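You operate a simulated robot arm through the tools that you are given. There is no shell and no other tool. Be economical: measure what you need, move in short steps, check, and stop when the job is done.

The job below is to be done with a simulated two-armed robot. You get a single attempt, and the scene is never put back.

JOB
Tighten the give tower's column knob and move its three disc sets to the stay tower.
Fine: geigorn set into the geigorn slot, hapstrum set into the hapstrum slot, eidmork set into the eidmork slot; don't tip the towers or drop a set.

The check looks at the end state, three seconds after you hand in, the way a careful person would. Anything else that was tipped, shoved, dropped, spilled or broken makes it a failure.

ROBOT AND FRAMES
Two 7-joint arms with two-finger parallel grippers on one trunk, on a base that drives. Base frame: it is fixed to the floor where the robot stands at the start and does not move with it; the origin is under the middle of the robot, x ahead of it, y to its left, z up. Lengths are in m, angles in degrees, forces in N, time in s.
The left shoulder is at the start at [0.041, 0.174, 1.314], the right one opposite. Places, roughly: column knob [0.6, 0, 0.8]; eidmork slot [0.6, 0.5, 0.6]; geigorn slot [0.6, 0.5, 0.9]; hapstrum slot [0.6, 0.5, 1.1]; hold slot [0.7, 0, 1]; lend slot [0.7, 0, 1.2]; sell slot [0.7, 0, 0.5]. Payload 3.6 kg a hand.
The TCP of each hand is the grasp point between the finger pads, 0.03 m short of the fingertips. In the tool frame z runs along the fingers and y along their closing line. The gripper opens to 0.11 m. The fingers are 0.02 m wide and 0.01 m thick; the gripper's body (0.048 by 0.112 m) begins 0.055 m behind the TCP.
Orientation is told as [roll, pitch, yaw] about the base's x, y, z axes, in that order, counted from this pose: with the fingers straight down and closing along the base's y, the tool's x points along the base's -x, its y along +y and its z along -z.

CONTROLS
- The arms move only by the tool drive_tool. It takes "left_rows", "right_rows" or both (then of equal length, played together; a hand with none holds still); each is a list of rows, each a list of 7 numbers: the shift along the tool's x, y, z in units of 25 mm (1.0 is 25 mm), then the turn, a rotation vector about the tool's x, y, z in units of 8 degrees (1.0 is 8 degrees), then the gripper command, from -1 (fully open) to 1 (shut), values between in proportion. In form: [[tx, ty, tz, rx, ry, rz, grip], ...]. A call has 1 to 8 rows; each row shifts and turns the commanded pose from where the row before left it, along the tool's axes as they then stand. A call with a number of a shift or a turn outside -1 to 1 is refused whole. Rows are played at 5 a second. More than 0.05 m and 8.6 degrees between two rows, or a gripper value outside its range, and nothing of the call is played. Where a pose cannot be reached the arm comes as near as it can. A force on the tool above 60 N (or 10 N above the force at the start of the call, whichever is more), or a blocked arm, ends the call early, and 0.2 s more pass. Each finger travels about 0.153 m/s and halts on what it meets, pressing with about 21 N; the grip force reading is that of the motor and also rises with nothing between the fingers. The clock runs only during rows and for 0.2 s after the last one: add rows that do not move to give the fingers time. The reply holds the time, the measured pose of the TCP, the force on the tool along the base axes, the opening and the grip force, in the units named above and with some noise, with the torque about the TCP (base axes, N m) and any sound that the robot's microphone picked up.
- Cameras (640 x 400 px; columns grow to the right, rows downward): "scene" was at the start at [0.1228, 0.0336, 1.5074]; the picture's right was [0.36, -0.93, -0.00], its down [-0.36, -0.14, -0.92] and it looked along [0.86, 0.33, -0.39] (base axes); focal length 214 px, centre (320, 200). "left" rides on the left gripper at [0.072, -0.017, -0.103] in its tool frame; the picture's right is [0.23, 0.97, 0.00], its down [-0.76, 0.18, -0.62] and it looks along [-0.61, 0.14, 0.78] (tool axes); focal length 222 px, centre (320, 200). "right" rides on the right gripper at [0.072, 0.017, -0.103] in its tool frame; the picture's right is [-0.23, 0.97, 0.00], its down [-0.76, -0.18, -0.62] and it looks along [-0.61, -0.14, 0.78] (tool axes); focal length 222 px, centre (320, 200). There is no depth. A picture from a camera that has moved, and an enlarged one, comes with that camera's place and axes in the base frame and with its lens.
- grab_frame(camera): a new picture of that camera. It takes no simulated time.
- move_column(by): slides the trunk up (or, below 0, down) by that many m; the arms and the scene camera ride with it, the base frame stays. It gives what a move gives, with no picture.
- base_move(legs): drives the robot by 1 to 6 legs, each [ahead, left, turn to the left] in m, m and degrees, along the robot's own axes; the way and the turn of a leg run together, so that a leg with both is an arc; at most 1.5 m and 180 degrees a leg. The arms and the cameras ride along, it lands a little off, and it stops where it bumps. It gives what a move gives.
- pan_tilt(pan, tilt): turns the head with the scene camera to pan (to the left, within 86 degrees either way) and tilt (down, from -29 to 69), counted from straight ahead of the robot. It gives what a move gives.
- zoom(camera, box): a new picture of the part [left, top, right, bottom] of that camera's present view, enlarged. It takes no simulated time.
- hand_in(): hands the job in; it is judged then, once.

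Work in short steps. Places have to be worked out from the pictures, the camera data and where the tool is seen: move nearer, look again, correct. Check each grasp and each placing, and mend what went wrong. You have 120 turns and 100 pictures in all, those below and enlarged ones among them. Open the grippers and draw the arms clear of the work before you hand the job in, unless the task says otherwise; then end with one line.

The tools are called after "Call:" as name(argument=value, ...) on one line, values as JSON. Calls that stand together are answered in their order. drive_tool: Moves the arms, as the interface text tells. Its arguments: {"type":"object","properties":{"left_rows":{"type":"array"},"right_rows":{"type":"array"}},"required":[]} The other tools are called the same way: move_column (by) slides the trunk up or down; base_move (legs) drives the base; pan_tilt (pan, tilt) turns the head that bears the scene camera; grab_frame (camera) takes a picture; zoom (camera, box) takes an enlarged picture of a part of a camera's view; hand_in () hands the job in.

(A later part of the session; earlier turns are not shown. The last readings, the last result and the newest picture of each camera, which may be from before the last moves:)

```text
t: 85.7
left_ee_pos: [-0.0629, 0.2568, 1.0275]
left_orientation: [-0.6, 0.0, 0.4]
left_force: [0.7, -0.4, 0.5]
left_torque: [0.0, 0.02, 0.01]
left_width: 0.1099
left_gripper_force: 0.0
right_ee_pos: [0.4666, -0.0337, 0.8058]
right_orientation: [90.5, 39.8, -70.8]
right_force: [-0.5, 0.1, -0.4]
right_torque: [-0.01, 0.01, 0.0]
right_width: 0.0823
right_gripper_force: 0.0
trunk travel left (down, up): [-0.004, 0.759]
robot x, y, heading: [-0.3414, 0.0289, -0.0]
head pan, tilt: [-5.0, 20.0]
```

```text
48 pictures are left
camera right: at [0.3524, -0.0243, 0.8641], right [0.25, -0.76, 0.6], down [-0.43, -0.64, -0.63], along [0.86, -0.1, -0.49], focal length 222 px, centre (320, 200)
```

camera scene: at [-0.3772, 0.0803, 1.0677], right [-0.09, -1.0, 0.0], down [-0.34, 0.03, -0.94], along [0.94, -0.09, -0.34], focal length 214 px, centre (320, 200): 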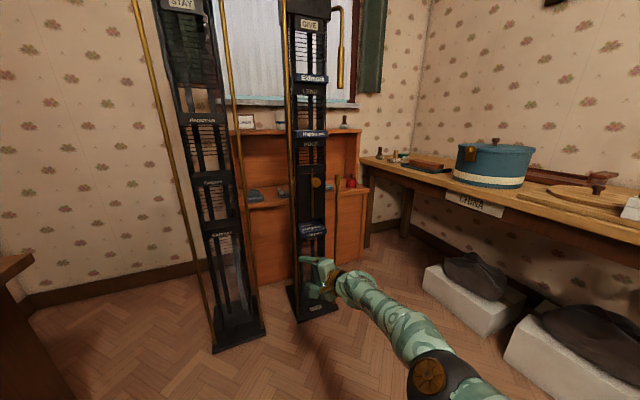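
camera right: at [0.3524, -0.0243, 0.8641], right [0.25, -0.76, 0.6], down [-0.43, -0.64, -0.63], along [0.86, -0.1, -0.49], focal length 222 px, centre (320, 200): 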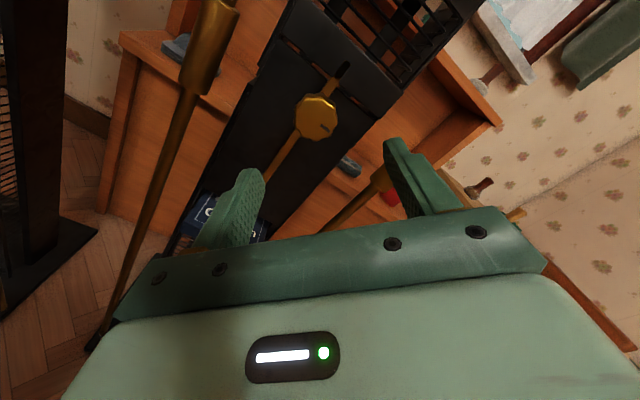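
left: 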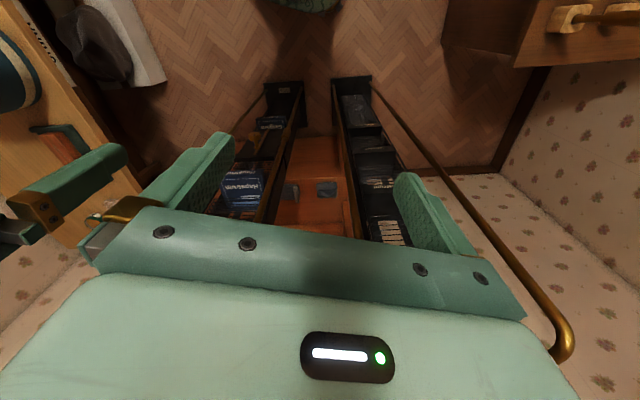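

The knob's mark points right, tight. I finish the roll, retract a bit more and lower toward the Geigorn set.

Call:
drive_tool(right_rows=[[0, 0, -0.6, 0, 0, -1, -0.5], [0, 0, -0.6, 0, 0, -1, -0.5], [0, 0, 0, 0, 0, -1, -0.5], [0, 0, 0, 0, 0, -1, -0.5], [0, 0, 0, 0, 0, -1, -0.5], [0, -1, 0, 0, 0, 0, -0.5], [0, -1, 0, 0, 0, 0, -0.5], [0, -1, 0, 0, 0, 0, -0.5]])

Call:
drive_tool(right_rows=[[0, -1, 0, 0, 0, 0, -0.5], [0, -1, 0, 0, 0, 0, -0.5], [0, -1, 0, 0, 0, 0, -0.5]])

Call:
grab_frame(camera="right")

Call:
grab_frame(camera="scene")

```text
t: 87.5
left_ee_pos: [-0.0619, 0.2564, 1.0272]
left_orientation: [-0.7, 0.0, 0.4]
left_force: [-0.1, 0.3, -0.2]
left_torque: [-0.02, 0.02, 0.0]
left_width: 0.1101
left_gripper_force: 0.0
right_ee_pos: [0.4394, -0.0432, 0.7309]
right_orientation: [90.3, -0.1, -71.4]
right_force: [0.4, -0.4, -0.2]
right_torque: [0.0, -0.02, 0.0]
right_width: 0.0827
right_gripper_force: 0.1
trunk travel left (down, up): [-0.004, 0.759]
robot x, y, heading: [-0.339, 0.0251, -0.2]
head pan, tilt: [-5.0, 20.0]
```

```text
t: 88.3
left_ee_pos: [-0.0608, 0.2566, 1.0279]
left_orientation: [-0.6, 0.0, 0.4]
left_force: [1.2, -0.4, -0.1]
left_torque: [0.03, 0.01, 0.0]
left_width: 0.11
left_gripper_force: 0.0
right_ee_pos: [0.4404, -0.0426, 0.657]
right_orientation: [90.5, -0.1, -71.3]
right_force: [0.1, 1.1, -0.1]
right_torque: [-0.01, 0.02, -0.01]
right_width: 0.0825
right_gripper_force: 0.1
trunk travel left (down, up): [-0.004, 0.759]
robot x, y, heading: [-0.3416, 0.0269, -0.3]
head pan, tilt: [-5.0, 20.0]
```

```text
47 pictures are left
camera right: at [0.3167, -0.0076, 0.673], right [0.06, -0.22, 0.97], down [-0.34, -0.92, -0.18], along [0.94, -0.32, -0.13], focal length 222 px, centre (320, 200)
```

right: 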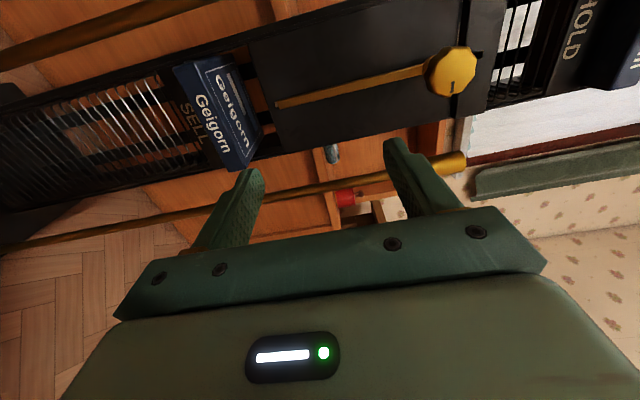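

```text
46 pictures are left
camera scene: at [-0.0008, 0.0172, 1.0676], right [-0.09, -1.0, 0.0], down [-0.34, 0.03, -0.94], along [0.94, -0.08, -0.34], focal length 214 px, centre (320, 200)
```

scene: 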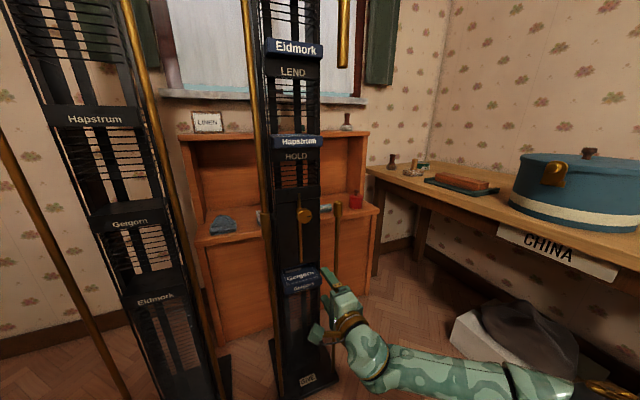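

No limits in this posture. The Geigorn front centre comes out near [0.574, 0.025, 0.54]; I go down level with it and slightly closer, jaws open.

Call:
drive_tool(right_rows=[[0.2, -1, 0, 0, 0, 0, -1], [0.2, -1, 0, 0, 0, 0, -1], [0.2, -1, 0.5, 0, 0, 0, -1], [0.2, -1, 0.5, 0, 0, 0, -1], [0, -0.5, 0.5, 0, 0, 0, -1], [0, 0, 0.5, 0, 0, 0, -1]])

Call:
grab_frame(camera="right")

```text
t: 89.7
left_ee_pos: [-0.0615, 0.2569, 1.0277]
left_orientation: [-0.7, 0.0, 0.4]
left_force: [0.3, 0.5, 0.4]
left_torque: [0.02, 0.01, -0.04]
left_width: 0.1098
left_gripper_force: 0.0
right_ee_pos: [0.4817, -0.008, 0.5427]
right_orientation: [90.4, -0.1, -71.3]
right_force: [-0.4, -0.3, 0.4]
right_torque: [0.01, -0.03, -0.01]
right_width: 0.1097
right_gripper_force: 0.1
trunk travel left (down, up): [-0.004, 0.759]
robot x, y, heading: [-0.3406, 0.0255, -0.1]
head pan, tilt: [-5.0, 20.0]
```

```text
45 pictures are left
camera right: at [0.3584, 0.0276, 0.5584], right [0.07, -0.22, 0.97], down [-0.34, -0.92, -0.18], along [0.94, -0.32, -0.13], focal length 222 px, centre (320, 200)
```

right: 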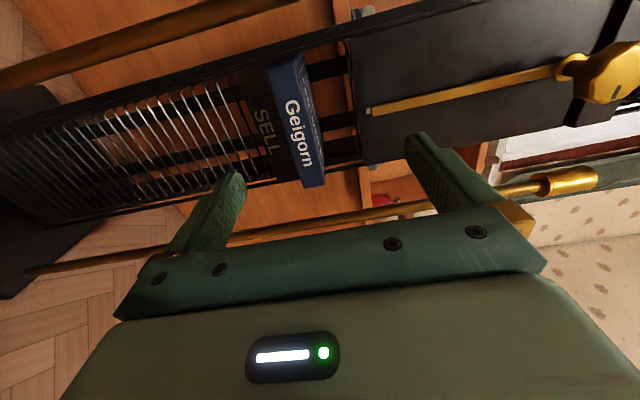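

Triangulating between the two wrist views: Geigorn's front centre is f≈0.58 ahead (12.5 cm from TCP), z≈0.522, ~13 cm wide, ~3 cm thick. I lower 2 cm, advance 5 cm and zoom.

Call:
drive_tool(right_rows=[[0, -0.8, 0, 0, 0, 0, -1], [0, 0, 1, 0, 0, 0, -1], [0, 0, 1, 0, 0, 0, -1]])

Call:
zoom(camera="right", box=[160, 40, 480, 240])

Call:
zoom(camera="scene", box=[240, 170, 380, 370])

```text
t: 90.5
left_ee_pos: [-0.0615, 0.2559, 1.028]
left_orientation: [-0.6, 0.1, 0.5]
left_force: [1.0, -0.4, 0.3]
left_torque: [0.01, -0.02, 0.02]
left_width: 0.1099
left_gripper_force: 0.1
right_ee_pos: [0.5093, -0.0063, 0.5388]
right_orientation: [90.4, 0.0, -71.2]
right_force: [-0.4, 0.4, 0.0]
right_torque: [0.01, 0.0, 0.02]
right_width: 0.1101
right_gripper_force: 0.1
right hand out of reach, approached as far as the arm can: row 2, 3
trunk travel left (down, up): [-0.004, 0.759]
robot x, y, heading: [-0.3419, 0.0263, -0.1]
head pan, tilt: [-5.0, 20.0]
```

```text
2.00 times, centred on (320, 140) of right
camera zoom: at [0.3861, 0.0296, 0.5555], right [0.07, -0.22, 0.97], down [-0.34, -0.92, -0.18], along [0.94, -0.32, -0.13], focal length 444 px, centre (320, 320)
```

zoom: 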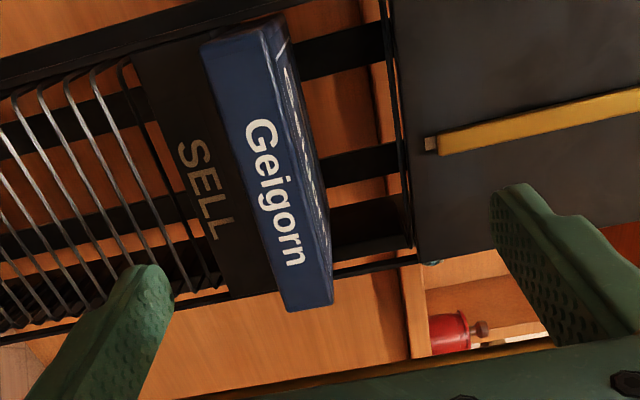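

```text
2.00 times, centred on (310, 270) of scene
camera zoom: at [-0.0011, 0.0173, 1.0678], right [-0.09, -1.0, 0.0], down [-0.34, 0.03, -0.94], along [0.94, -0.09, -0.34], focal length 429 px, centre (340, 60)
```

zoom: 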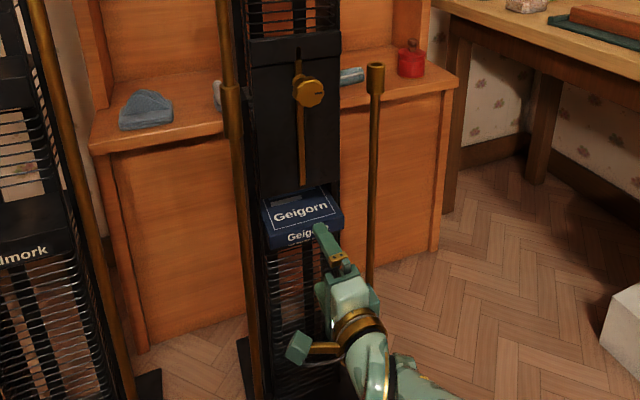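

The arm is stretched again; I retract 7 cm, correct height, and bring the base forward 10 cm along the tower axis.

Call:
drive_tool(right_rows=[[0, 0, -1, 0, 0, 0, -1], [0, 0, -1, 0, 0, 0, -1], [0, -0.7, -1, 0, 0, 0, -1], [0, 0, -1, 0, 0, 0, -1]])

Call:
base_move(legs=[[0.1, 0.04, 0]])

Call:
grab_frame(camera="right")

```text
t: 91.5
left_ee_pos: [-0.0617, 0.2577, 1.0271]
left_orientation: [-0.6, -0.1, 0.5]
left_force: [-0.3, -0.9, -0.4]
left_torque: [0.02, -0.02, 0.04]
left_width: 0.1099
left_gripper_force: 0.1
right_ee_pos: [0.4162, -0.0376, 0.5218]
right_orientation: [90.5, -0.1, -71.3]
right_force: [0.8, 0.0, -0.3]
right_torque: [-0.01, -0.04, -0.01]
right_width: 0.11
right_gripper_force: 0.1
trunk travel left (down, up): [-0.004, 0.759]
robot x, y, heading: [-0.3436, 0.0282, -0.2]
head pan, tilt: [-5.0, 20.0]
```

```text
t: 92.7
left_ee_pos: [0.0395, 0.2993, 1.0265]
left_orientation: [-0.7, 0.0, 0.6]
left_force: [0.5, -0.4, -0.1]
left_torque: [0.03, 0.01, -0.04]
left_width: 0.1101
left_gripper_force: 0.0
right_ee_pos: [0.5164, 0.0046, 0.5199]
right_orientation: [90.4, -0.1, -71.1]
right_force: [1.1, -0.7, 0.0]
right_torque: [-0.01, -0.07, 0.01]
right_width: 0.1101
right_gripper_force: 0.0
trunk travel left (down, up): [-0.004, 0.759]
robot x, y, heading: [-0.2396, 0.0684, 0.3]
head pan, tilt: [-5.0, 20.0]
```

```text
42 pictures are left
camera right: at [0.3943, 0.0399, 0.5377], right [0.07, -0.22, 0.97], down [-0.34, -0.92, -0.18], along [0.94, -0.32, -0.14], focal length 222 px, centre (320, 200)
```

right: 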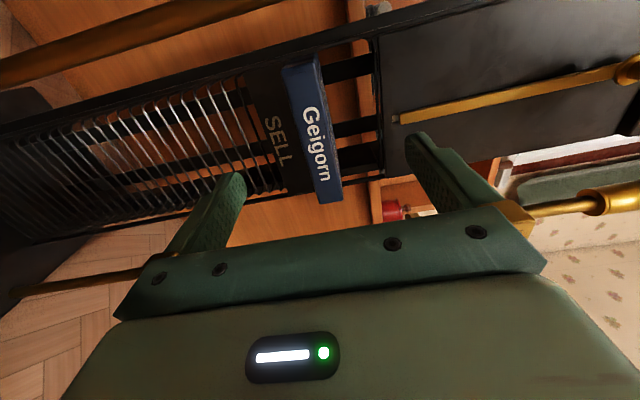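

Box centre is on axis, 6 mm low, 8.8 cm ahead. I drop 6 mm, narrow the jaws to ~7 cm, and advance 6 cm so the tips are just at the front face.

Call:
drive_tool(right_rows=[[0, -0.24, 0.6, 0, 0, 0, -0.3], [0, 0, 0.9, 0, 0, 0, -0.3], [0, 0, 0.9, 0, 0, 0, -0.3]])

Call:
zoom(camera="right", box=[160, 40, 480, 240])

Call:
zoom(camera="scene", box=[200, 200, 400, 380])

```text
t: 93.5
left_ee_pos: [0.0385, 0.2975, 1.0271]
left_orientation: [-0.7, 0.1, 0.6]
left_force: [0.3, 0.1, 0.3]
left_torque: [0.01, 0.0, -0.01]
left_width: 0.11
left_gripper_force: 0.0
right_ee_pos: [0.5747, 0.0239, 0.5165]
right_orientation: [90.4, -0.2, -71.0]
right_force: [0.9, -0.6, -0.7]
right_torque: [0.0, 0.01, -0.01]
right_width: 0.0715
right_gripper_force: 0.0
trunk travel left (down, up): [-0.004, 0.759]
robot x, y, heading: [-0.2347, 0.0676, -0.2]
head pan, tilt: [-5.0, 20.0]
```

```text
2.00 times, centred on (320, 140) of right
camera zoom: at [0.4519, 0.0595, 0.5318], right [0.07, -0.22, 0.97], down [-0.34, -0.92, -0.18], along [0.94, -0.32, -0.13], focal length 444 px, centre (320, 320)
```

zoom: 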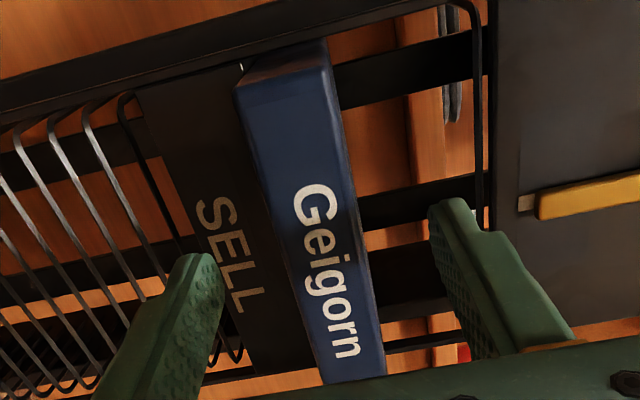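

```text
2.22 times, centred on (300, 290) of scene
camera zoom: at [0.1007, 0.0586, 1.0677], right [-0.09, -1.0, 0.0], down [-0.34, 0.03, -0.94], along [0.94, -0.08, -0.34], focal length 477 px, centre (364, 0)
```

zoom: 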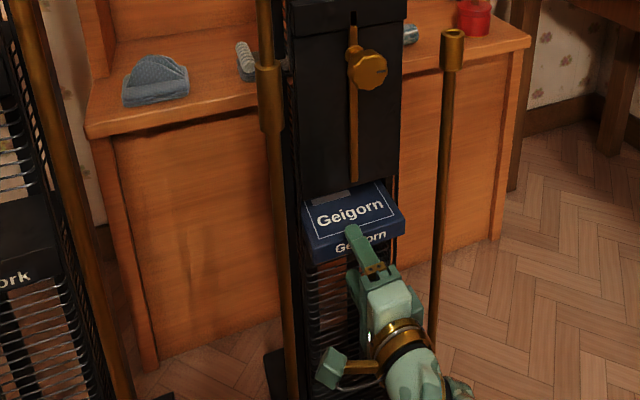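

Combining the scene view and this one: the front face is ~4.5 cm ahead of the TCP, the box centre ~1.8 cm right, height matched. I shift right and advance in small steps.

Call:
drive_tool(right_rows=[[-0.7, 0, 0, 0, 0, 0, -0.3], [0, 0, 0.6, 0, 0, 0, -0.3], [0, 0, 0.5, 0, 0, 0, -0.3]])

Call:
zoom(camera="right", box=[160, 40, 480, 240])

```text
t: 94.3
left_ee_pos: [0.0379, 0.2979, 1.0274]
left_orientation: [-0.5, 0.0, 0.5]
left_force: [0.0, -0.5, 0.0]
left_torque: [0.05, 0.0, 0.02]
left_width: 0.1103
left_gripper_force: 0.1
right_ee_pos: [0.6016, 0.015, 0.516]
right_orientation: [90.5, -0.1, -71.1]
right_force: [0.5, 0.3, 0.9]
right_torque: [-0.01, 0.01, -0.04]
right_width: 0.0717
right_gripper_force: 0.1
right hand out of reach, approached as far as the arm can: row 3
trunk travel left (down, up): [-0.004, 0.759]
robot x, y, heading: [-0.2393, 0.063, -0.1]
head pan, tilt: [-5.0, 20.0]
```

```text
2.00 times, centred on (320, 140) of right
camera zoom: at [0.4778, 0.0499, 0.532], right [0.07, -0.22, 0.97], down [-0.34, -0.92, -0.18], along [0.94, -0.32, -0.13], focal length 444 px, centre (320, 320)
```

zoom: 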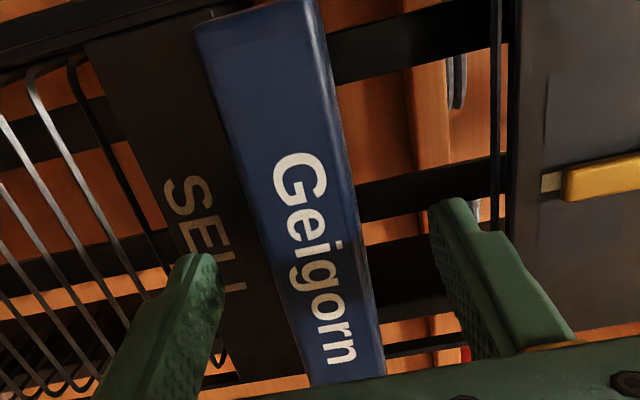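

Tips are straddling the front edge; the arm is at its stretch limit, so I use the base for the last 2.5 cm.

Call:
base_move(legs=[[0.025, 0.008, 0]])

Call:
zoom(camera="right", box=[160, 40, 480, 240])

Call:
zoom(camera="scene", box=[220, 220, 380, 340])

```text
t: 95.1
left_ee_pos: [0.0626, 0.3069, 1.0271]
left_orientation: [-0.6, -0.1, 0.5]
left_force: [0.6, 0.4, 0.4]
left_torque: [-0.02, -0.01, -0.05]
left_width: 0.11
left_gripper_force: 0.0
right_ee_pos: [0.6237, 0.023, 0.5155]
right_orientation: [90.5, -0.2, -71.0]
right_force: [-15.2, -3.8, 0.3]
right_torque: [0.02, 0.62, -0.08]
right_width: 0.071
right_gripper_force: 0.0
trunk travel left (down, up): [-0.004, 0.759]
robot x, y, heading: [-0.2149, 0.0755, 0.2]
head pan, tilt: [-5.0, 20.0]
```

```text
2.00 times, centred on (320, 140) of right
camera zoom: at [0.5015, 0.0581, 0.5322], right [0.07, -0.22, 0.97], down [-0.34, -0.92, -0.18], along [0.94, -0.32, -0.14], focal length 444 px, centre (320, 320)
```

zoom: 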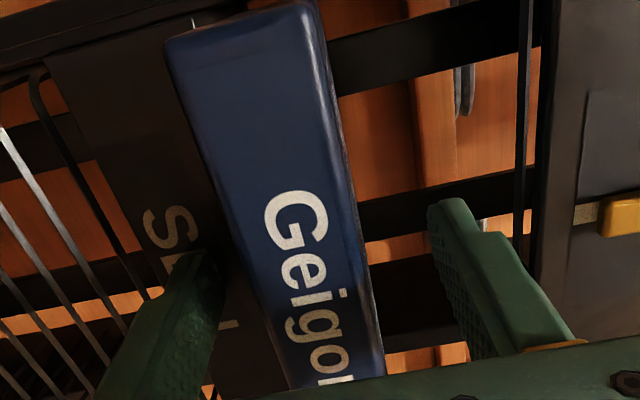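

```text
3.33 times, centred on (300, 280) of scene
camera zoom: at [0.1245, 0.0662, 1.068], right [-0.09, -1.0, 0.0], down [-0.34, 0.03, -0.94], along [0.94, -0.08, -0.34], focal length 715 px, centre (387, -67)
```

zoom: 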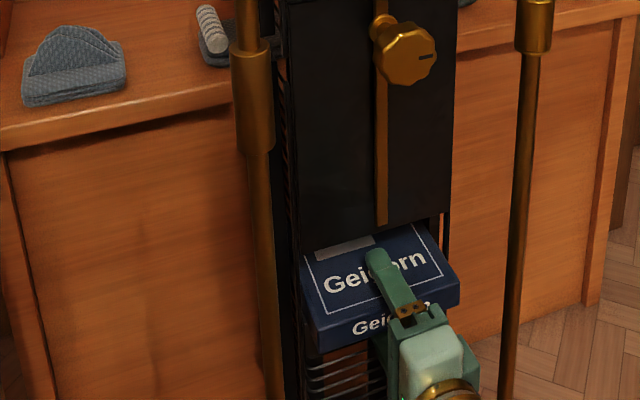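

The lower tip touches the SELL slab (15 N), so the overhang is ~3 cm; the fingers cover it. I back off 3 mm and close.

Call:
drive_tool(right_rows=[[0, 0, -0.13, 0, 0, 0, -0.3], [0, 0, 0, 0, 0, 0, 0.2], [0, 0, 0, 0, 0, 0, 1], [0, 0, 0, 0, 0, 0, 1], [0, 0, 0, 0, 0, 0, 1]])

```text
t: 96.3
left_ee_pos: [0.0637, 0.3065, 1.0273]
left_orientation: [-0.6, 0.0, 0.5]
left_force: [-0.5, -0.6, 0.1]
left_torque: [-0.01, 0.0, 0.01]
left_width: 0.1099
left_gripper_force: 0.2
right_ee_pos: [0.6213, 0.023, 0.515]
right_orientation: [90.3, -0.1, -71.2]
right_force: [-0.6, 0.3, -0.5]
right_torque: [0.01, 0.18, 0.04]
right_width: 0.0298
right_gripper_force: 20.9
trunk travel left (down, up): [-0.004, 0.759]
robot x, y, heading: [-0.2169, 0.0753, 0.1]
head pan, tilt: [-5.0, 20.0]
```

Gripped on 30 mm. I lift 2 mm and pull it out.

Call:
drive_tool(right_rows=[[0, 0.1, 0, 0, 0, 0, 1], [0, 0, -0.5, 0, 0, 0, 1], [0, 0, -0.7, 0, 0, 0, 1], [0, 0, -0.9, 0, 0, 0, 1], [0, 0, -0.9, 0, 0, 0, 1], [0, 0, -0.9, 0, 0, 0, 1], [0, 0, -0.9, 0, 0, 0, 1]])

Call:
grab_frame(camera="scene")

```text
t: 97.9
left_ee_pos: [0.0641, 0.3056, 1.028]
left_orientation: [-0.7, 0.1, 0.6]
left_force: [-0.3, 0.2, 0.2]
left_torque: [0.0, 0.0, 0.0]
left_width: 0.1098
left_gripper_force: 0.1
right_ee_pos: [0.5075, -0.0175, 0.5169]
right_orientation: [90.4, -0.1, -71.1]
right_force: [1.2, 0.5, -2.4]
right_torque: [-0.07, 0.15, 0.02]
right_width: 0.03
right_gripper_force: 20.8
trunk travel left (down, up): [-0.004, 0.759]
robot x, y, heading: [-0.2153, 0.0729, 0.1]
head pan, tilt: [-5.0, 20.0]
```

```text
36 pictures are left
camera scene: at [0.1256, 0.0662, 1.0676], right [-0.09, -1.0, 0.0], down [-0.34, 0.03, -0.94], along [0.94, -0.08, -0.34], focal length 214 px, centre (320, 200)
```

scene: 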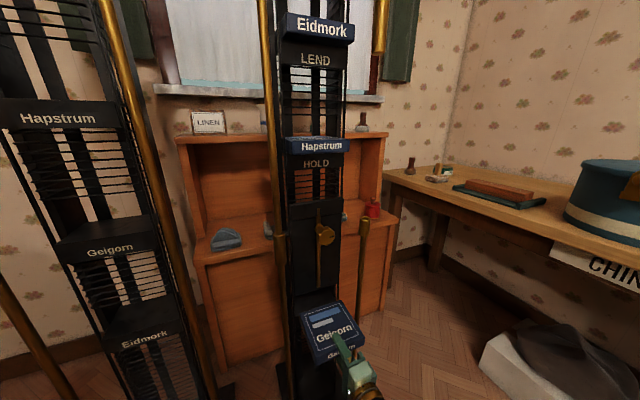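

Geigorn is out and held (2.4 N). The left desk blocks a plain sideways drive, so I back off, turn the robot left 18°, and correct the hand's yaw, checking that the arm can hold that.

Call:
base_move(legs=[[-0.2, 0, 0], [0, 0, 18]])

Call:
drive_tool(right_rows=[[0, 0.9, 0, 0, -0.5, 0, 1], [0, 0.9, 0, 0, -0.5, 0, 1], [0, 0.9, 0, 0, -0.5, 0, 1], [0, 0.9, 0, 0, -0.5, 0, 1], [0, 0.9, 0, 0, -0.3, 0, 1], [0, 0.9, 0, 0, 0, 0, 1], [0, 0.9, 0, 0, 0, 0, 1], [0, 0.9, 0, 0, 0, 0, 1]])

```text
t: 100.5
left_ee_pos: [-0.2242, 0.3813, 1.0263]
left_orientation: [-0.6, 0.0, 18.7]
left_force: [0.3, -0.2, 0.5]
left_torque: [0.01, 0.03, 0.02]
left_width: 0.1101
left_gripper_force: 0.0
right_ee_pos: [0.2981, 0.213, 0.5175]
right_orientation: [90.3, -0.1, -52.9]
right_force: [0.1, 0.3, -2.7]
right_torque: [-0.11, 0.17, 0.02]
right_width: 0.0299
right_gripper_force: 21.3
trunk travel left (down, up): [-0.004, 0.759]
robot x, y, heading: [-0.4125, 0.0758, 18.3]
head pan, tilt: [-5.0, 20.0]
```

```text
t: 102.3
left_ee_pos: [-0.2233, 0.3821, 1.0276]
left_orientation: [-0.6, 0.0, 18.7]
left_force: [0.5, 0.2, -0.1]
left_torque: [-0.01, 0.01, 0.0]
left_width: 0.1101
left_gripper_force: 0.0
right_ee_pos: [0.2965, 0.2114, 0.6963]
right_orientation: [90.3, 0.0, -71.2]
right_force: [-0.2, 0.6, -3.7]
right_torque: [-0.07, 0.19, 0.0]
right_width: 0.0299
right_gripper_force: 21.4
trunk travel left (down, up): [-0.004, 0.759]
robot x, y, heading: [-0.413, 0.0729, 18.2]
head pan, tilt: [-5.0, 20.0]
```

The arm holds the tower yaw with the robot at heading 18°. I move the hand left 8 cm and up 20 cm.

Call:
drive_tool(right_rows=[[0.4, 1, 0, 0, 0, 0, 1], [0.4, 1, 0, 0, 0, 0, 1], [0.4, 1, 0, 0, 0, 0, 1], [0.4, 1, 0, 0, 0, 0, 1], [0.4, 1, 0, 0, 0, 0, 1], [0.4, 1, 0, 0, 0, 0, 1], [0.4, 1, 0, 0, 0, 0, 1], [0.4, 1, 0, 0, 0, 0, 1]])

Call:
base_move(legs=[[0.06, 0.08, 0]])

Call:
grab_frame(camera="right")

Call:
grab_frame(camera="scene")

```text
t: 104.1
left_ee_pos: [-0.2241, 0.3815, 1.0272]
left_orientation: [-0.7, 0.0, 18.9]
left_force: [0.1, 0.1, 0.5]
left_torque: [0.0, 0.0, 0.0]
left_width: 0.11
left_gripper_force: 0.1
right_ee_pos: [0.2699, 0.2882, 0.8975]
right_orientation: [90.3, 0.0, -71.4]
right_force: [0.6, -0.4, -2.6]
right_torque: [-0.02, 0.19, -0.04]
right_width: 0.03
right_gripper_force: 21.0
trunk travel left (down, up): [-0.004, 0.759]
robot x, y, heading: [-0.4174, 0.0722, 18.4]
head pan, tilt: [-5.0, 20.0]
```

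```text
t: 105.3
left_ee_pos: [-0.1923, 0.48, 1.0283]
left_orientation: [-0.7, 0.0, 18.7]
left_force: [0.2, -0.1, -0.1]
left_torque: [-0.02, -0.01, -0.01]
left_width: 0.1101
left_gripper_force: 0.1
right_ee_pos: [0.3015, 0.3849, 0.8968]
right_orientation: [90.3, 0.0, -71.1]
right_force: [0.2, -0.1, -2.5]
right_torque: [-0.07, 0.19, 0.03]
right_width: 0.0301
right_gripper_force: 21.1
trunk travel left (down, up): [-0.004, 0.759]
robot x, y, heading: [-0.3851, 0.1733, 18.0]
head pan, tilt: [-5.0, 20.0]
```

```text
35 pictures are left
camera right: at [0.1776, 0.4198, 0.9137], right [0.07, -0.22, 0.97], down [-0.34, -0.92, -0.18], along [0.94, -0.32, -0.14], focal length 222 px, centre (320, 200)
```

right: 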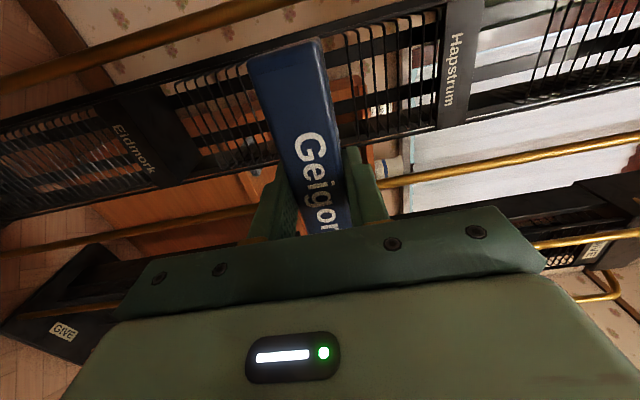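

```text
34 pictures are left
camera scene: at [-0.0598, 0.2702, 1.0674], right [0.23, -0.97, 0.0], down [-0.33, -0.08, -0.94], along [0.91, 0.22, -0.34], focal length 214 px, centre (320, 200)
```

scene: 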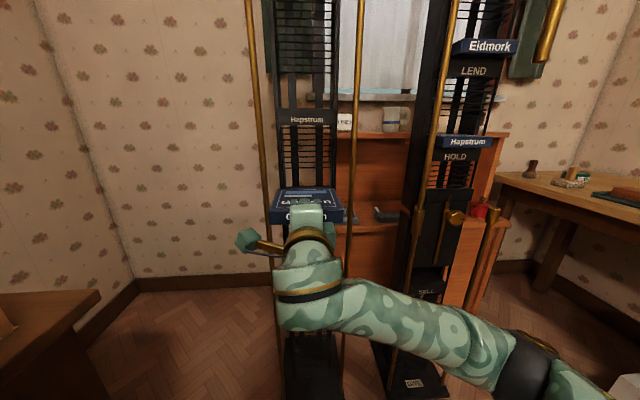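

Laterally the box is nearly aligned with the stay tower (tower l≈0.26, hand 0.273). I zoom the Hapstrum slot to learn slab and opening heights.

Call:
zoom(camera="scene", box=[250, 60, 370, 135])

Call:
zoom(camera="right", box=[160, 0, 480, 200])

```text
5.33 times, centred on (310, 98) of scene
camera zoom: at [-0.0598, 0.2702, 1.0674], right [0.23, -0.97, 0.0], down [-0.33, -0.08, -0.94], along [0.91, 0.22, -0.34], focal length 1144 px, centre (373, 747)
```

zoom: 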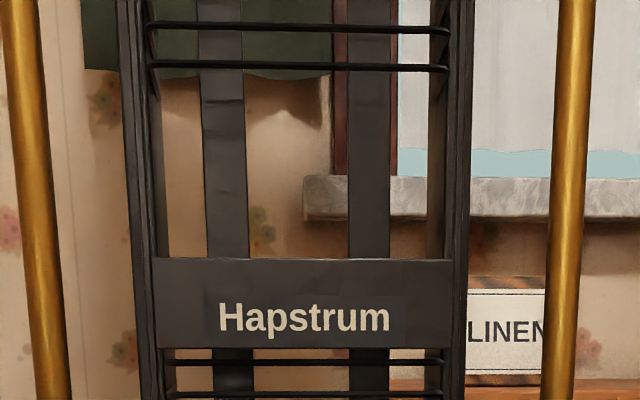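

```text
2.00 times, centred on (320, 100) of right
camera zoom: at [0.1776, 0.4198, 0.9137], right [0.07, -0.22, 0.97], down [-0.34, -0.92, -0.18], along [0.94, -0.32, -0.14], focal length 444 px, centre (320, 400)
```

zoom: 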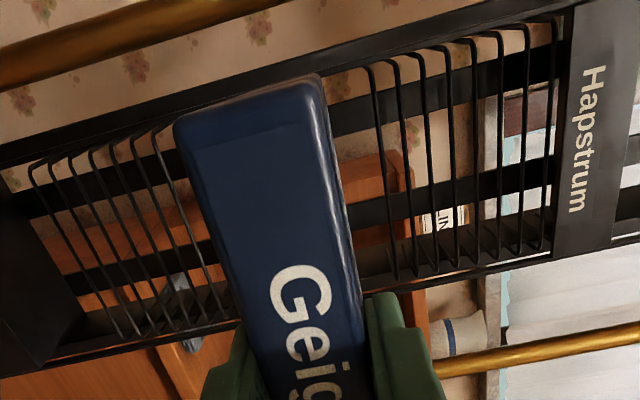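

The openings are 15 cm wide and ~10 cm tall, slab tops at ~0.855 (Geigorn) and ~1.10 (Hapstrum). My box bottom is at 0.882, so I shift right 8 mm, drive forward 9 cm to just before the slot and check.

Call:
drive_tool(right_rows=[[-0.33, -0.4, 0, 0, 0, 0, 1]])

Call:
base_move(legs=[[0.09, 0, 0]])

Call:
grab_frame(camera="right")

Call:
zoom(camera="scene", box=[220, 130, 400, 280])

```text
t: 105.7
left_ee_pos: [-0.1937, 0.4785, 1.0272]
left_orientation: [-0.6, 0.0, 18.8]
left_force: [0.0, 0.5, 0.5]
left_torque: [-0.03, 0.0, 0.01]
left_width: 0.11
left_gripper_force: 0.1
right_ee_pos: [0.3028, 0.3763, 0.8868]
right_orientation: [90.3, 0.0, -71.2]
right_force: [0.0, 0.3, -2.6]
right_torque: [-0.07, 0.15, 0.01]
right_width: 0.0299
right_gripper_force: 20.7
trunk travel left (down, up): [-0.004, 0.759]
robot x, y, heading: [-0.386, 0.1708, 18.2]
head pan, tilt: [-5.0, 20.0]
```

```text
t: 106.8
left_ee_pos: [-0.1078, 0.5066, 1.0262]
left_orientation: [-0.6, 0.1, 18.8]
left_force: [1.1, 0.2, 0.2]
left_torque: [-0.02, 0.01, -0.03]
left_width: 0.1098
left_gripper_force: 0.1
right_ee_pos: [0.3891, 0.4056, 0.8869]
right_orientation: [90.2, 0.0, -71.1]
right_force: [0.6, -0.3, -3.0]
right_torque: [-0.04, 0.17, 0.0]
right_width: 0.0299
right_gripper_force: 20.5
trunk travel left (down, up): [-0.004, 0.759]
robot x, y, heading: [-0.3002, 0.2007, 18.5]
head pan, tilt: [-5.0, 20.0]
```

```text
31 pictures are left
camera right: at [0.2661, 0.4413, 0.903], right [0.07, -0.22, 0.97], down [-0.34, -0.92, -0.18], along [0.94, -0.32, -0.14], focal length 222 px, centre (320, 200)
```

right: 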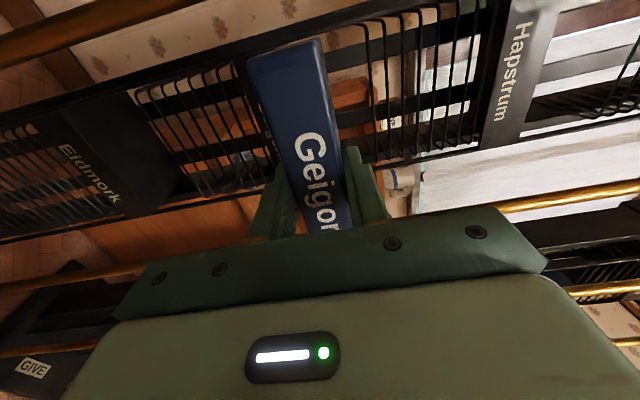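

```text
2.67 times, centred on (310, 205) of scene
camera zoom: at [0.0268, 0.2991, 1.0671], right [0.23, -0.97, 0.0], down [-0.33, -0.08, -0.94], along [0.91, 0.22, -0.34], focal length 572 px, centre (347, 187)
```

zoom: 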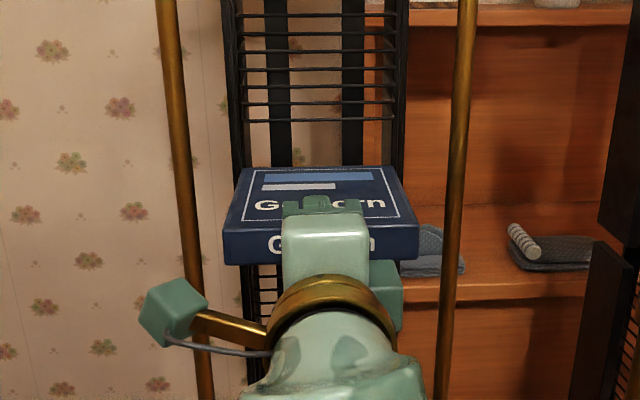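

The box's rear edge lines up with the uprights (centres within 1 mm in the picture). I insert with the arm in two steps, watching forces.

Call:
drive_tool(right_rows=[[0, 0, 0.5, 0, 0, 0, 1], [0, 0, 0.5, 0, 0, 0, 1], [0, 0, 0.5, 0, 0, 0, 1], [0, 0, 0.5, 0, 0, 0, 1]])

Call:
zoom(camera="scene", box=[220, 130, 400, 280])

```text
t: 107.8
left_ee_pos: [-0.1065, 0.5067, 1.0267]
left_orientation: [-0.6, 0.0, 18.8]
left_force: [0.6, -0.5, 0.3]
left_torque: [0.04, 0.0, -0.02]
left_width: 0.11
left_gripper_force: 0.1
right_ee_pos: [0.4371, 0.4215, 0.8859]
right_orientation: [90.3, 0.0, -71.1]
right_force: [1.1, -2.0, -3.1]
right_torque: [-0.13, 0.19, -0.24]
right_width: 0.03
right_gripper_force: 20.8
trunk travel left (down, up): [-0.004, 0.759]
robot x, y, heading: [-0.2981, 0.1965, 18.5]
head pan, tilt: [-5.0, 20.0]
```

```text
2.67 times, centred on (310, 205) of scene
camera zoom: at [0.0258, 0.2982, 1.0676], right [0.23, -0.97, 0.0], down [-0.33, -0.08, -0.94], along [0.91, 0.22, -0.34], focal length 572 px, centre (347, 187)
```

zoom: 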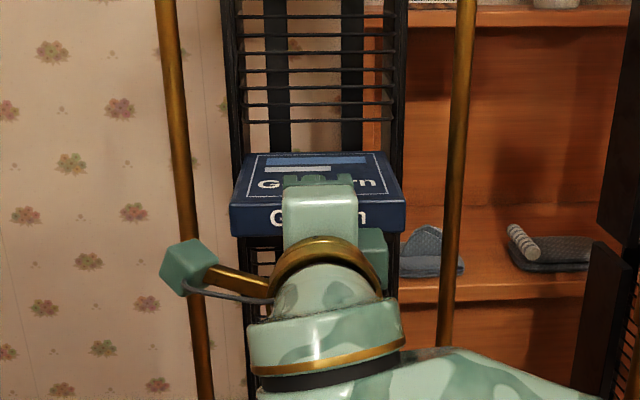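

It's entering; a slight 2 N push to the right suggests the left side brushing, so I shift 2.5 mm right and continue.

Call:
drive_tool(right_rows=[[-0.1, 0, 0, 0, 0, 0, 1], [0, 0, 0.5, 0, 0, 0, 1], [0, 0, 0.5, 0, 0, 0, 1], [0, 0, 0.5, 0, 0, 0, 1], [0, 0, 0.5, 0, 0, 0, 1]])

Call:
grab_frame(camera="right")

```text
t: 109.0
left_ee_pos: [-0.1082, 0.506, 1.0277]
left_orientation: [-0.7, 0.1, 18.9]
left_force: [0.2, 0.2, 0.6]
left_torque: [0.0, 0.0, 0.02]
left_width: 0.11
left_gripper_force: 0.2
right_ee_pos: [0.4833, 0.4352, 0.887]
right_orientation: [90.3, 0.0, -71.0]
right_force: [-1.3, 0.1, -2.5]
right_torque: [-0.03, 0.15, 0.01]
right_width: 0.0302
right_gripper_force: 21.1
trunk travel left (down, up): [-0.004, 0.759]
robot x, y, heading: [-0.2982, 0.2001, 18.7]
head pan, tilt: [-5.0, 20.0]
```

```text
28 pictures are left
camera right: at [0.3607, 0.4714, 0.9041], right [0.07, -0.22, 0.97], down [-0.34, -0.92, -0.18], along [0.94, -0.32, -0.14], focal length 222 px, centre (320, 200)
```

right: 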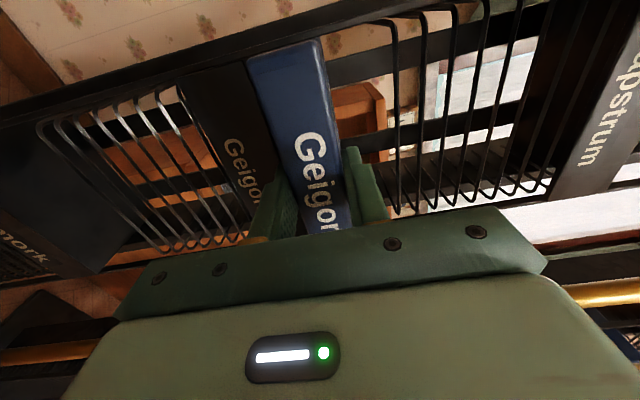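

It's in the slot just above the Geigorn slab. I go 12 mm deeper and then lower until it takes contact.

Call:
drive_tool(right_rows=[[0, 0, 0.5, 0, 0, 0, 1], [0, -0.2, 0, 0, 0, 0, 1], [0, -0.2, 0, 0, 0, 0, 1]])

Call:
drive_tool(right_rows=[[0, -0.15, 0, 0, 0, 0, 1], [0, 0, 0, 0, 0, 0, 1]])

```text
t: 109.8
left_ee_pos: [-0.1105, 0.506, 1.0279]
left_orientation: [-0.6, -0.1, 19.0]
left_force: [-0.1, -0.4, -0.2]
left_torque: [0.0, 0.01, 0.02]
left_width: 0.11
left_gripper_force: 0.0
right_ee_pos: [0.4928, 0.4398, 0.8823]
right_orientation: [90.7, 0.0, -71.0]
right_force: [-15.4, -4.4, 6.9]
right_torque: [0.01, -0.15, -0.09]
right_width: 0.0298
right_gripper_force: 21.8
trunk travel left (down, up): [-0.004, 0.759]
robot x, y, heading: [-0.3023, 0.1991, 18.5]
head pan, tilt: [-5.0, 20.0]
```

```text
t: 110.4
left_ee_pos: [-0.1102, 0.5058, 1.0277]
left_orientation: [-0.6, 0.0, 18.8]
left_force: [-0.2, 0.7, -0.1]
left_torque: [-0.01, -0.03, 0.02]
left_width: 0.1099
left_gripper_force: 0.0
right_ee_pos: [0.4935, 0.439, 0.8758]
right_orientation: [90.5, 0.0, -71.0]
right_force: [-15.7, -4.5, 5.1]
right_torque: [0.09, -0.32, 0.0]
right_width: 0.0299
right_gripper_force: 20.8
trunk travel left (down, up): [-0.004, 0.759]
robot x, y, heading: [-0.3012, 0.2013, 18.5]
head pan, tilt: [-5.0, 20.0]
```

A 16 N push-back: the box's rear meets the back strips. I ease off 4 mm and lower further.

Call:
drive_tool(right_rows=[[0, 0, -0.16, 0, 0, 0, 1], [0, -0.15, 0, 0, 0, 0, 1], [0, -0.1, 0, 0, 0, 0, 1]])

Call:
grab_frame(camera="right")

```text
t: 111.2
left_ee_pos: [-0.1097, 0.5054, 1.0282]
left_orientation: [-0.5, -0.2, 18.9]
left_force: [-0.6, 0.3, 0.5]
left_torque: [0.04, 0.02, 0.01]
left_width: 0.1097
left_gripper_force: 0.1
right_ee_pos: [0.489, 0.4384, 0.8744]
right_orientation: [90.9, 0.0, -71.2]
right_force: [9.1, 2.9, 28.1]
right_torque: [0.29, -0.97, 0.02]
right_width: 0.0304
right_gripper_force: 20.9
trunk travel left (down, up): [-0.004, 0.759]
robot x, y, heading: [-0.2982, 0.1985, 18.4]
head pan, tilt: [-5.0, 20.0]
```

```text
27 pictures are left
camera right: at [0.3676, 0.4727, 0.8896], right [0.06, -0.22, 0.97], down [-0.34, -0.92, -0.19], along [0.94, -0.32, -0.13], focal length 222 px, centre (320, 200)
```

right: 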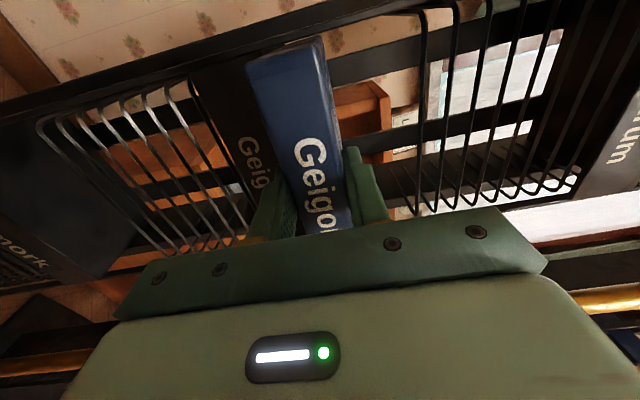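

Firm contact (28 N up): the box sits on the slab. I relax 2 mm, open, and withdraw.

Call:
drive_tool(right_rows=[[0, 0.09, 0, 0, 0, 0, 1], [0, 0, 0, 0, 0, 0, 0.2], [0, 0, 0, 0, 0, 0, -0.1], [0, 0, 0, 0, 0, 0, -0.1], [0, 0, -0.6, 0, 0, 0, -0.1], [0, 0, -1, 0, 0, 0, -0.1], [0, 0, -1, 0, 0, 0, -0.1], [0, 0, -1, 0, 0, 0, -0.1]])

Call:
zoom(camera="scene", box=[220, 100, 400, 280])

```text
t: 113.0
left_ee_pos: [-0.109, 0.5074, 1.0273]
left_orientation: [-0.7, 0.1, 18.9]
left_force: [0.3, 1.1, 0.1]
left_torque: [0.0, -0.02, -0.01]
left_width: 0.1098
left_gripper_force: 0.1
right_ee_pos: [0.4058, 0.4083, 0.8705]
right_orientation: [90.2, 0.0, -71.1]
right_force: [0.2, 0.2, 0.1]
right_torque: [-0.01, 0.01, -0.03]
right_width: 0.0607
right_gripper_force: 0.1
trunk travel left (down, up): [-0.004, 0.759]
robot x, y, heading: [-0.3004, 0.1978, 18.2]
head pan, tilt: [-5.0, 20.0]
```

```text
2.22 times, centred on (310, 190) of scene
camera zoom: at [0.0253, 0.2986, 1.0677], right [0.23, -0.97, 0.0], down [-0.33, -0.08, -0.94], along [0.91, 0.22, -0.34], focal length 477 px, centre (342, 222)
```

zoom: 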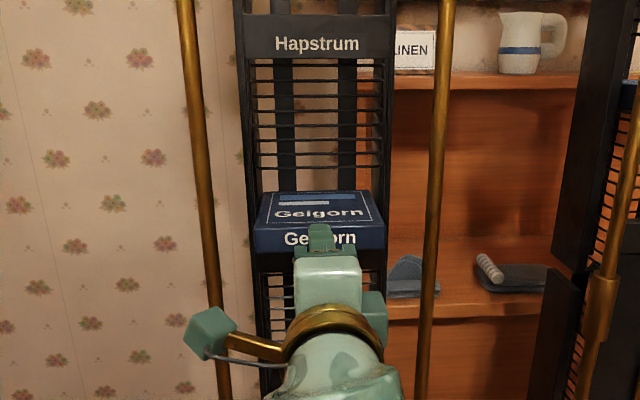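

Geigorn is placed well. Next is Hapstrum (front centre estimated l≈−0.173, z≈1.017): I back off, drive 0.43 m right in front of the give tower, and raise the trunk.

Call:
base_move(legs=[[-0.1, 0, 0], [0, -0.434, 0]])

Call:
move_column(by=0.15)

Call:
grab_frame(camera="right")

Call:
grab_frame(camera="scene")

```text
t: 116.4
left_ee_pos: [-0.0649, 0.0582, 1.0274]
left_orientation: [-0.5, 0.0, 18.8]
left_force: [-0.1, -0.5, -0.3]
left_torque: [0.02, 0.05, -0.01]
left_width: 0.1099
left_gripper_force: 0.2
right_ee_pos: [0.4489, -0.042, 0.8719]
right_orientation: [90.4, 0.0, -71.3]
right_force: [-0.5, 0.4, -0.9]
right_torque: [-0.02, 0.03, 0.01]
right_width: 0.0605
right_gripper_force: 0.0
trunk travel left (down, up): [-0.004, 0.759]
robot x, y, heading: [-0.2584, -0.2477, 17.9]
head pan, tilt: [-5.0, 20.0]
```

```text
t: 118.2
left_ee_pos: [-0.065, 0.0594, 1.1777]
left_orientation: [-0.7, 0.1, 18.7]
left_force: [-0.1, -1.1, 0.2]
left_torque: [-0.01, -0.01, -0.02]
left_width: 0.11
left_gripper_force: 0.0
right_ee_pos: [0.4492, -0.0398, 1.0209]
right_orientation: [90.2, 0.1, -71.3]
right_force: [0.0, 0.1, 0.3]
right_torque: [0.01, -0.03, 0.02]
right_width: 0.0604
right_gripper_force: 0.2
trunk travel left (down, up): [-0.154, 0.609]
robot x, y, heading: [-0.2569, -0.2493, 18.0]
head pan, tilt: [-5.0, 20.0]
```

```text
25 pictures are left
camera right: at [0.3263, -0.0048, 1.0364], right [0.07, -0.22, 0.97], down [-0.35, -0.92, -0.18], along [0.94, -0.32, -0.14], focal length 222 px, centre (320, 200)
```

right: 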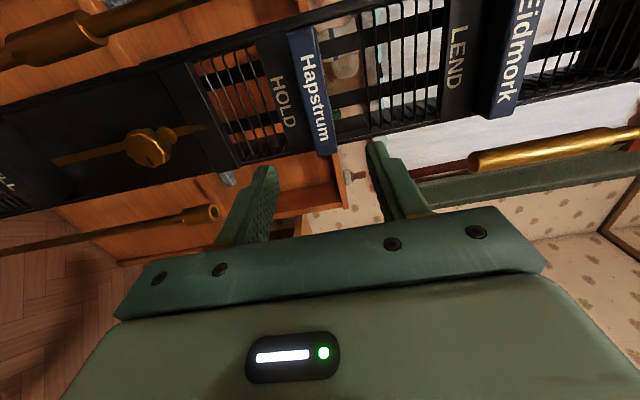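

```text
24 pictures are left
camera scene: at [-0.0211, -0.1785, 1.229], right [0.23, -0.97, 0.0], down [-0.33, -0.08, -0.94], along [0.91, 0.21, -0.34], focal length 214 px, centre (320, 200)
```

scene: 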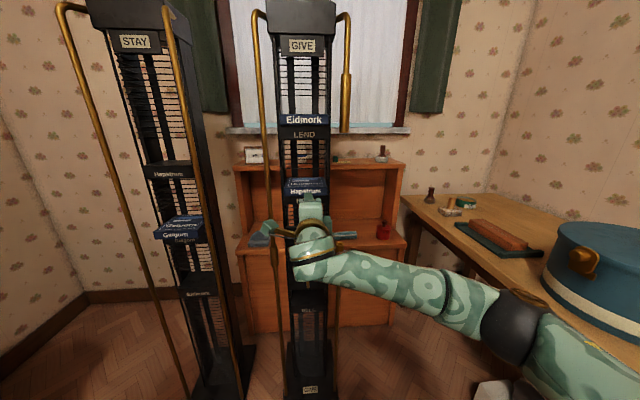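

Hapstrum's centre is on my axis (4 mm low, 18 cm ahead). I adjust, drive 10 cm closer, and recheck.

Call:
drive_tool(right_rows=[[0.12, -0.17, 0, 0, 0, 0, -0.2]])

Call:
base_move(legs=[[0.1, 0, 0]])

Call:
zoom(camera="right", box=[160, 40, 480, 240])

```text
t: 118.5
left_ee_pos: [-0.066, 0.0594, 1.1755]
left_orientation: [-0.7, 0.0, 18.6]
left_force: [0.6, -0.4, 0.4]
left_torque: [0.02, -0.01, 0.02]
left_width: 0.1097
left_gripper_force: 0.0
right_ee_pos: [0.4464, -0.0367, 1.0165]
right_orientation: [90.3, 0.0, -71.4]
right_force: [1.5, 0.3, -0.2]
right_torque: [-0.03, -0.01, -0.01]
right_width: 0.0656
right_gripper_force: 0.0
trunk travel left (down, up): [-0.154, 0.609]
robot x, y, heading: [-0.258, -0.2483, 18.1]
head pan, tilt: [-5.0, 20.0]
```

```text
t: 119.7
left_ee_pos: [0.0323, 0.0899, 1.1766]
left_orientation: [-0.7, 0.2, 18.7]
left_force: [0.6, 0.4, 0.5]
left_torque: [-0.02, 0.04, 0.04]
left_width: 0.1099
left_gripper_force: 0.0
right_ee_pos: [0.5446, -0.0067, 1.0153]
right_orientation: [90.3, 0.0, -71.5]
right_force: [-0.1, -0.2, -0.7]
right_torque: [0.02, 0.0, -0.01]
right_width: 0.066
right_gripper_force: 0.2
trunk travel left (down, up): [-0.154, 0.609]
robot x, y, heading: [-0.1636, -0.2168, 18.3]
head pan, tilt: [-5.0, 20.0]
```

```text
2.00 times, centred on (320, 140) of right
camera zoom: at [0.4218, 0.029, 1.0327], right [0.07, -0.22, 0.97], down [-0.35, -0.92, -0.18], along [0.94, -0.33, -0.14], focal length 444 px, centre (320, 320)
```

zoom: 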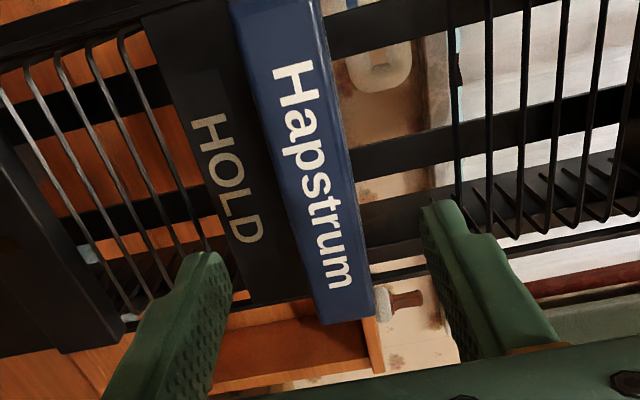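

Aligned; I lower 3 mm more and advance the 7.8 cm so the fingers straddle the overhang, then close.

Call:
drive_tool(right_rows=[[0, -0.12, 0.7, 0, 0, 0, -0.2], [0, 0, 0.8, 0, 0, 0, -0.2], [0, 0, 0.8, 0, 0, 0, -0.2], [0, 0, 0.8, 0, 0, 0, -0.2]])

Call:
drive_tool(right_rows=[[0, 0, 0, 0, 0, 0, 0.3], [0, 0, 0, 0, 0, 0, 1], [0, 0, 0, 0, 0, 0, 1], [0, 0, 0, 0, 0, 0, 1]])

Call:
zoom(camera="right", box=[160, 40, 480, 240])

```text
t: 120.7
left_ee_pos: [0.031, 0.0891, 1.177]
left_orientation: [-0.7, 0.0, 18.7]
left_force: [-0.3, -0.2, 0.4]
left_torque: [0.0, 0.0, 0.0]
left_width: 0.11
left_gripper_force: 0.0
right_ee_pos: [0.6173, 0.0178, 1.0153]
right_orientation: [90.3, 0.0, -71.3]
right_force: [-0.2, 0.6, 0.4]
right_torque: [-0.01, -0.01, 0.0]
right_width: 0.066
right_gripper_force: 0.1
trunk travel left (down, up): [-0.154, 0.609]
robot x, y, heading: [-0.1605, -0.2207, 18.0]
head pan, tilt: [-5.0, 20.0]
```

```text
t: 121.7
left_ee_pos: [0.0318, 0.0911, 1.1758]
left_orientation: [-0.6, 0.0, 18.7]
left_force: [-0.2, -0.3, 0.4]
left_torque: [0.02, 0.0, 0.01]
left_width: 0.1103
left_gripper_force: 0.0
right_ee_pos: [0.6166, 0.0166, 1.0142]
right_orientation: [90.3, -0.1, -71.5]
right_force: [0.5, 1.5, 0.0]
right_torque: [-0.08, 0.14, 0.0]
right_width: 0.0299
right_gripper_force: 21.0
trunk travel left (down, up): [-0.154, 0.609]
robot x, y, heading: [-0.1581, -0.2163, 18.2]
head pan, tilt: [-5.0, 20.0]
```

```text
2.00 times, centred on (320, 140) of right
camera zoom: at [0.4944, 0.0528, 1.0315], right [0.07, -0.22, 0.97], down [-0.35, -0.92, -0.18], along [0.94, -0.32, -0.14], focal length 444 px, centre (320, 320)
```

zoom: 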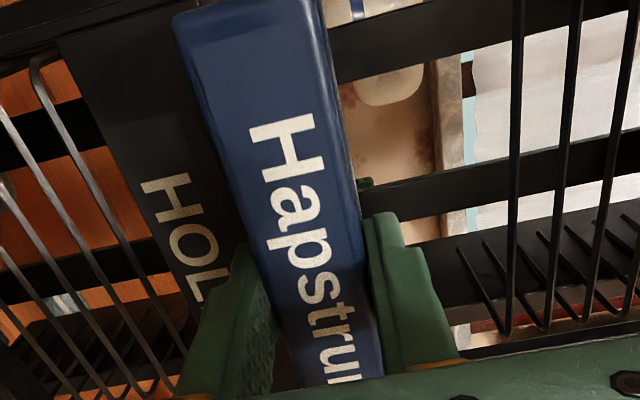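

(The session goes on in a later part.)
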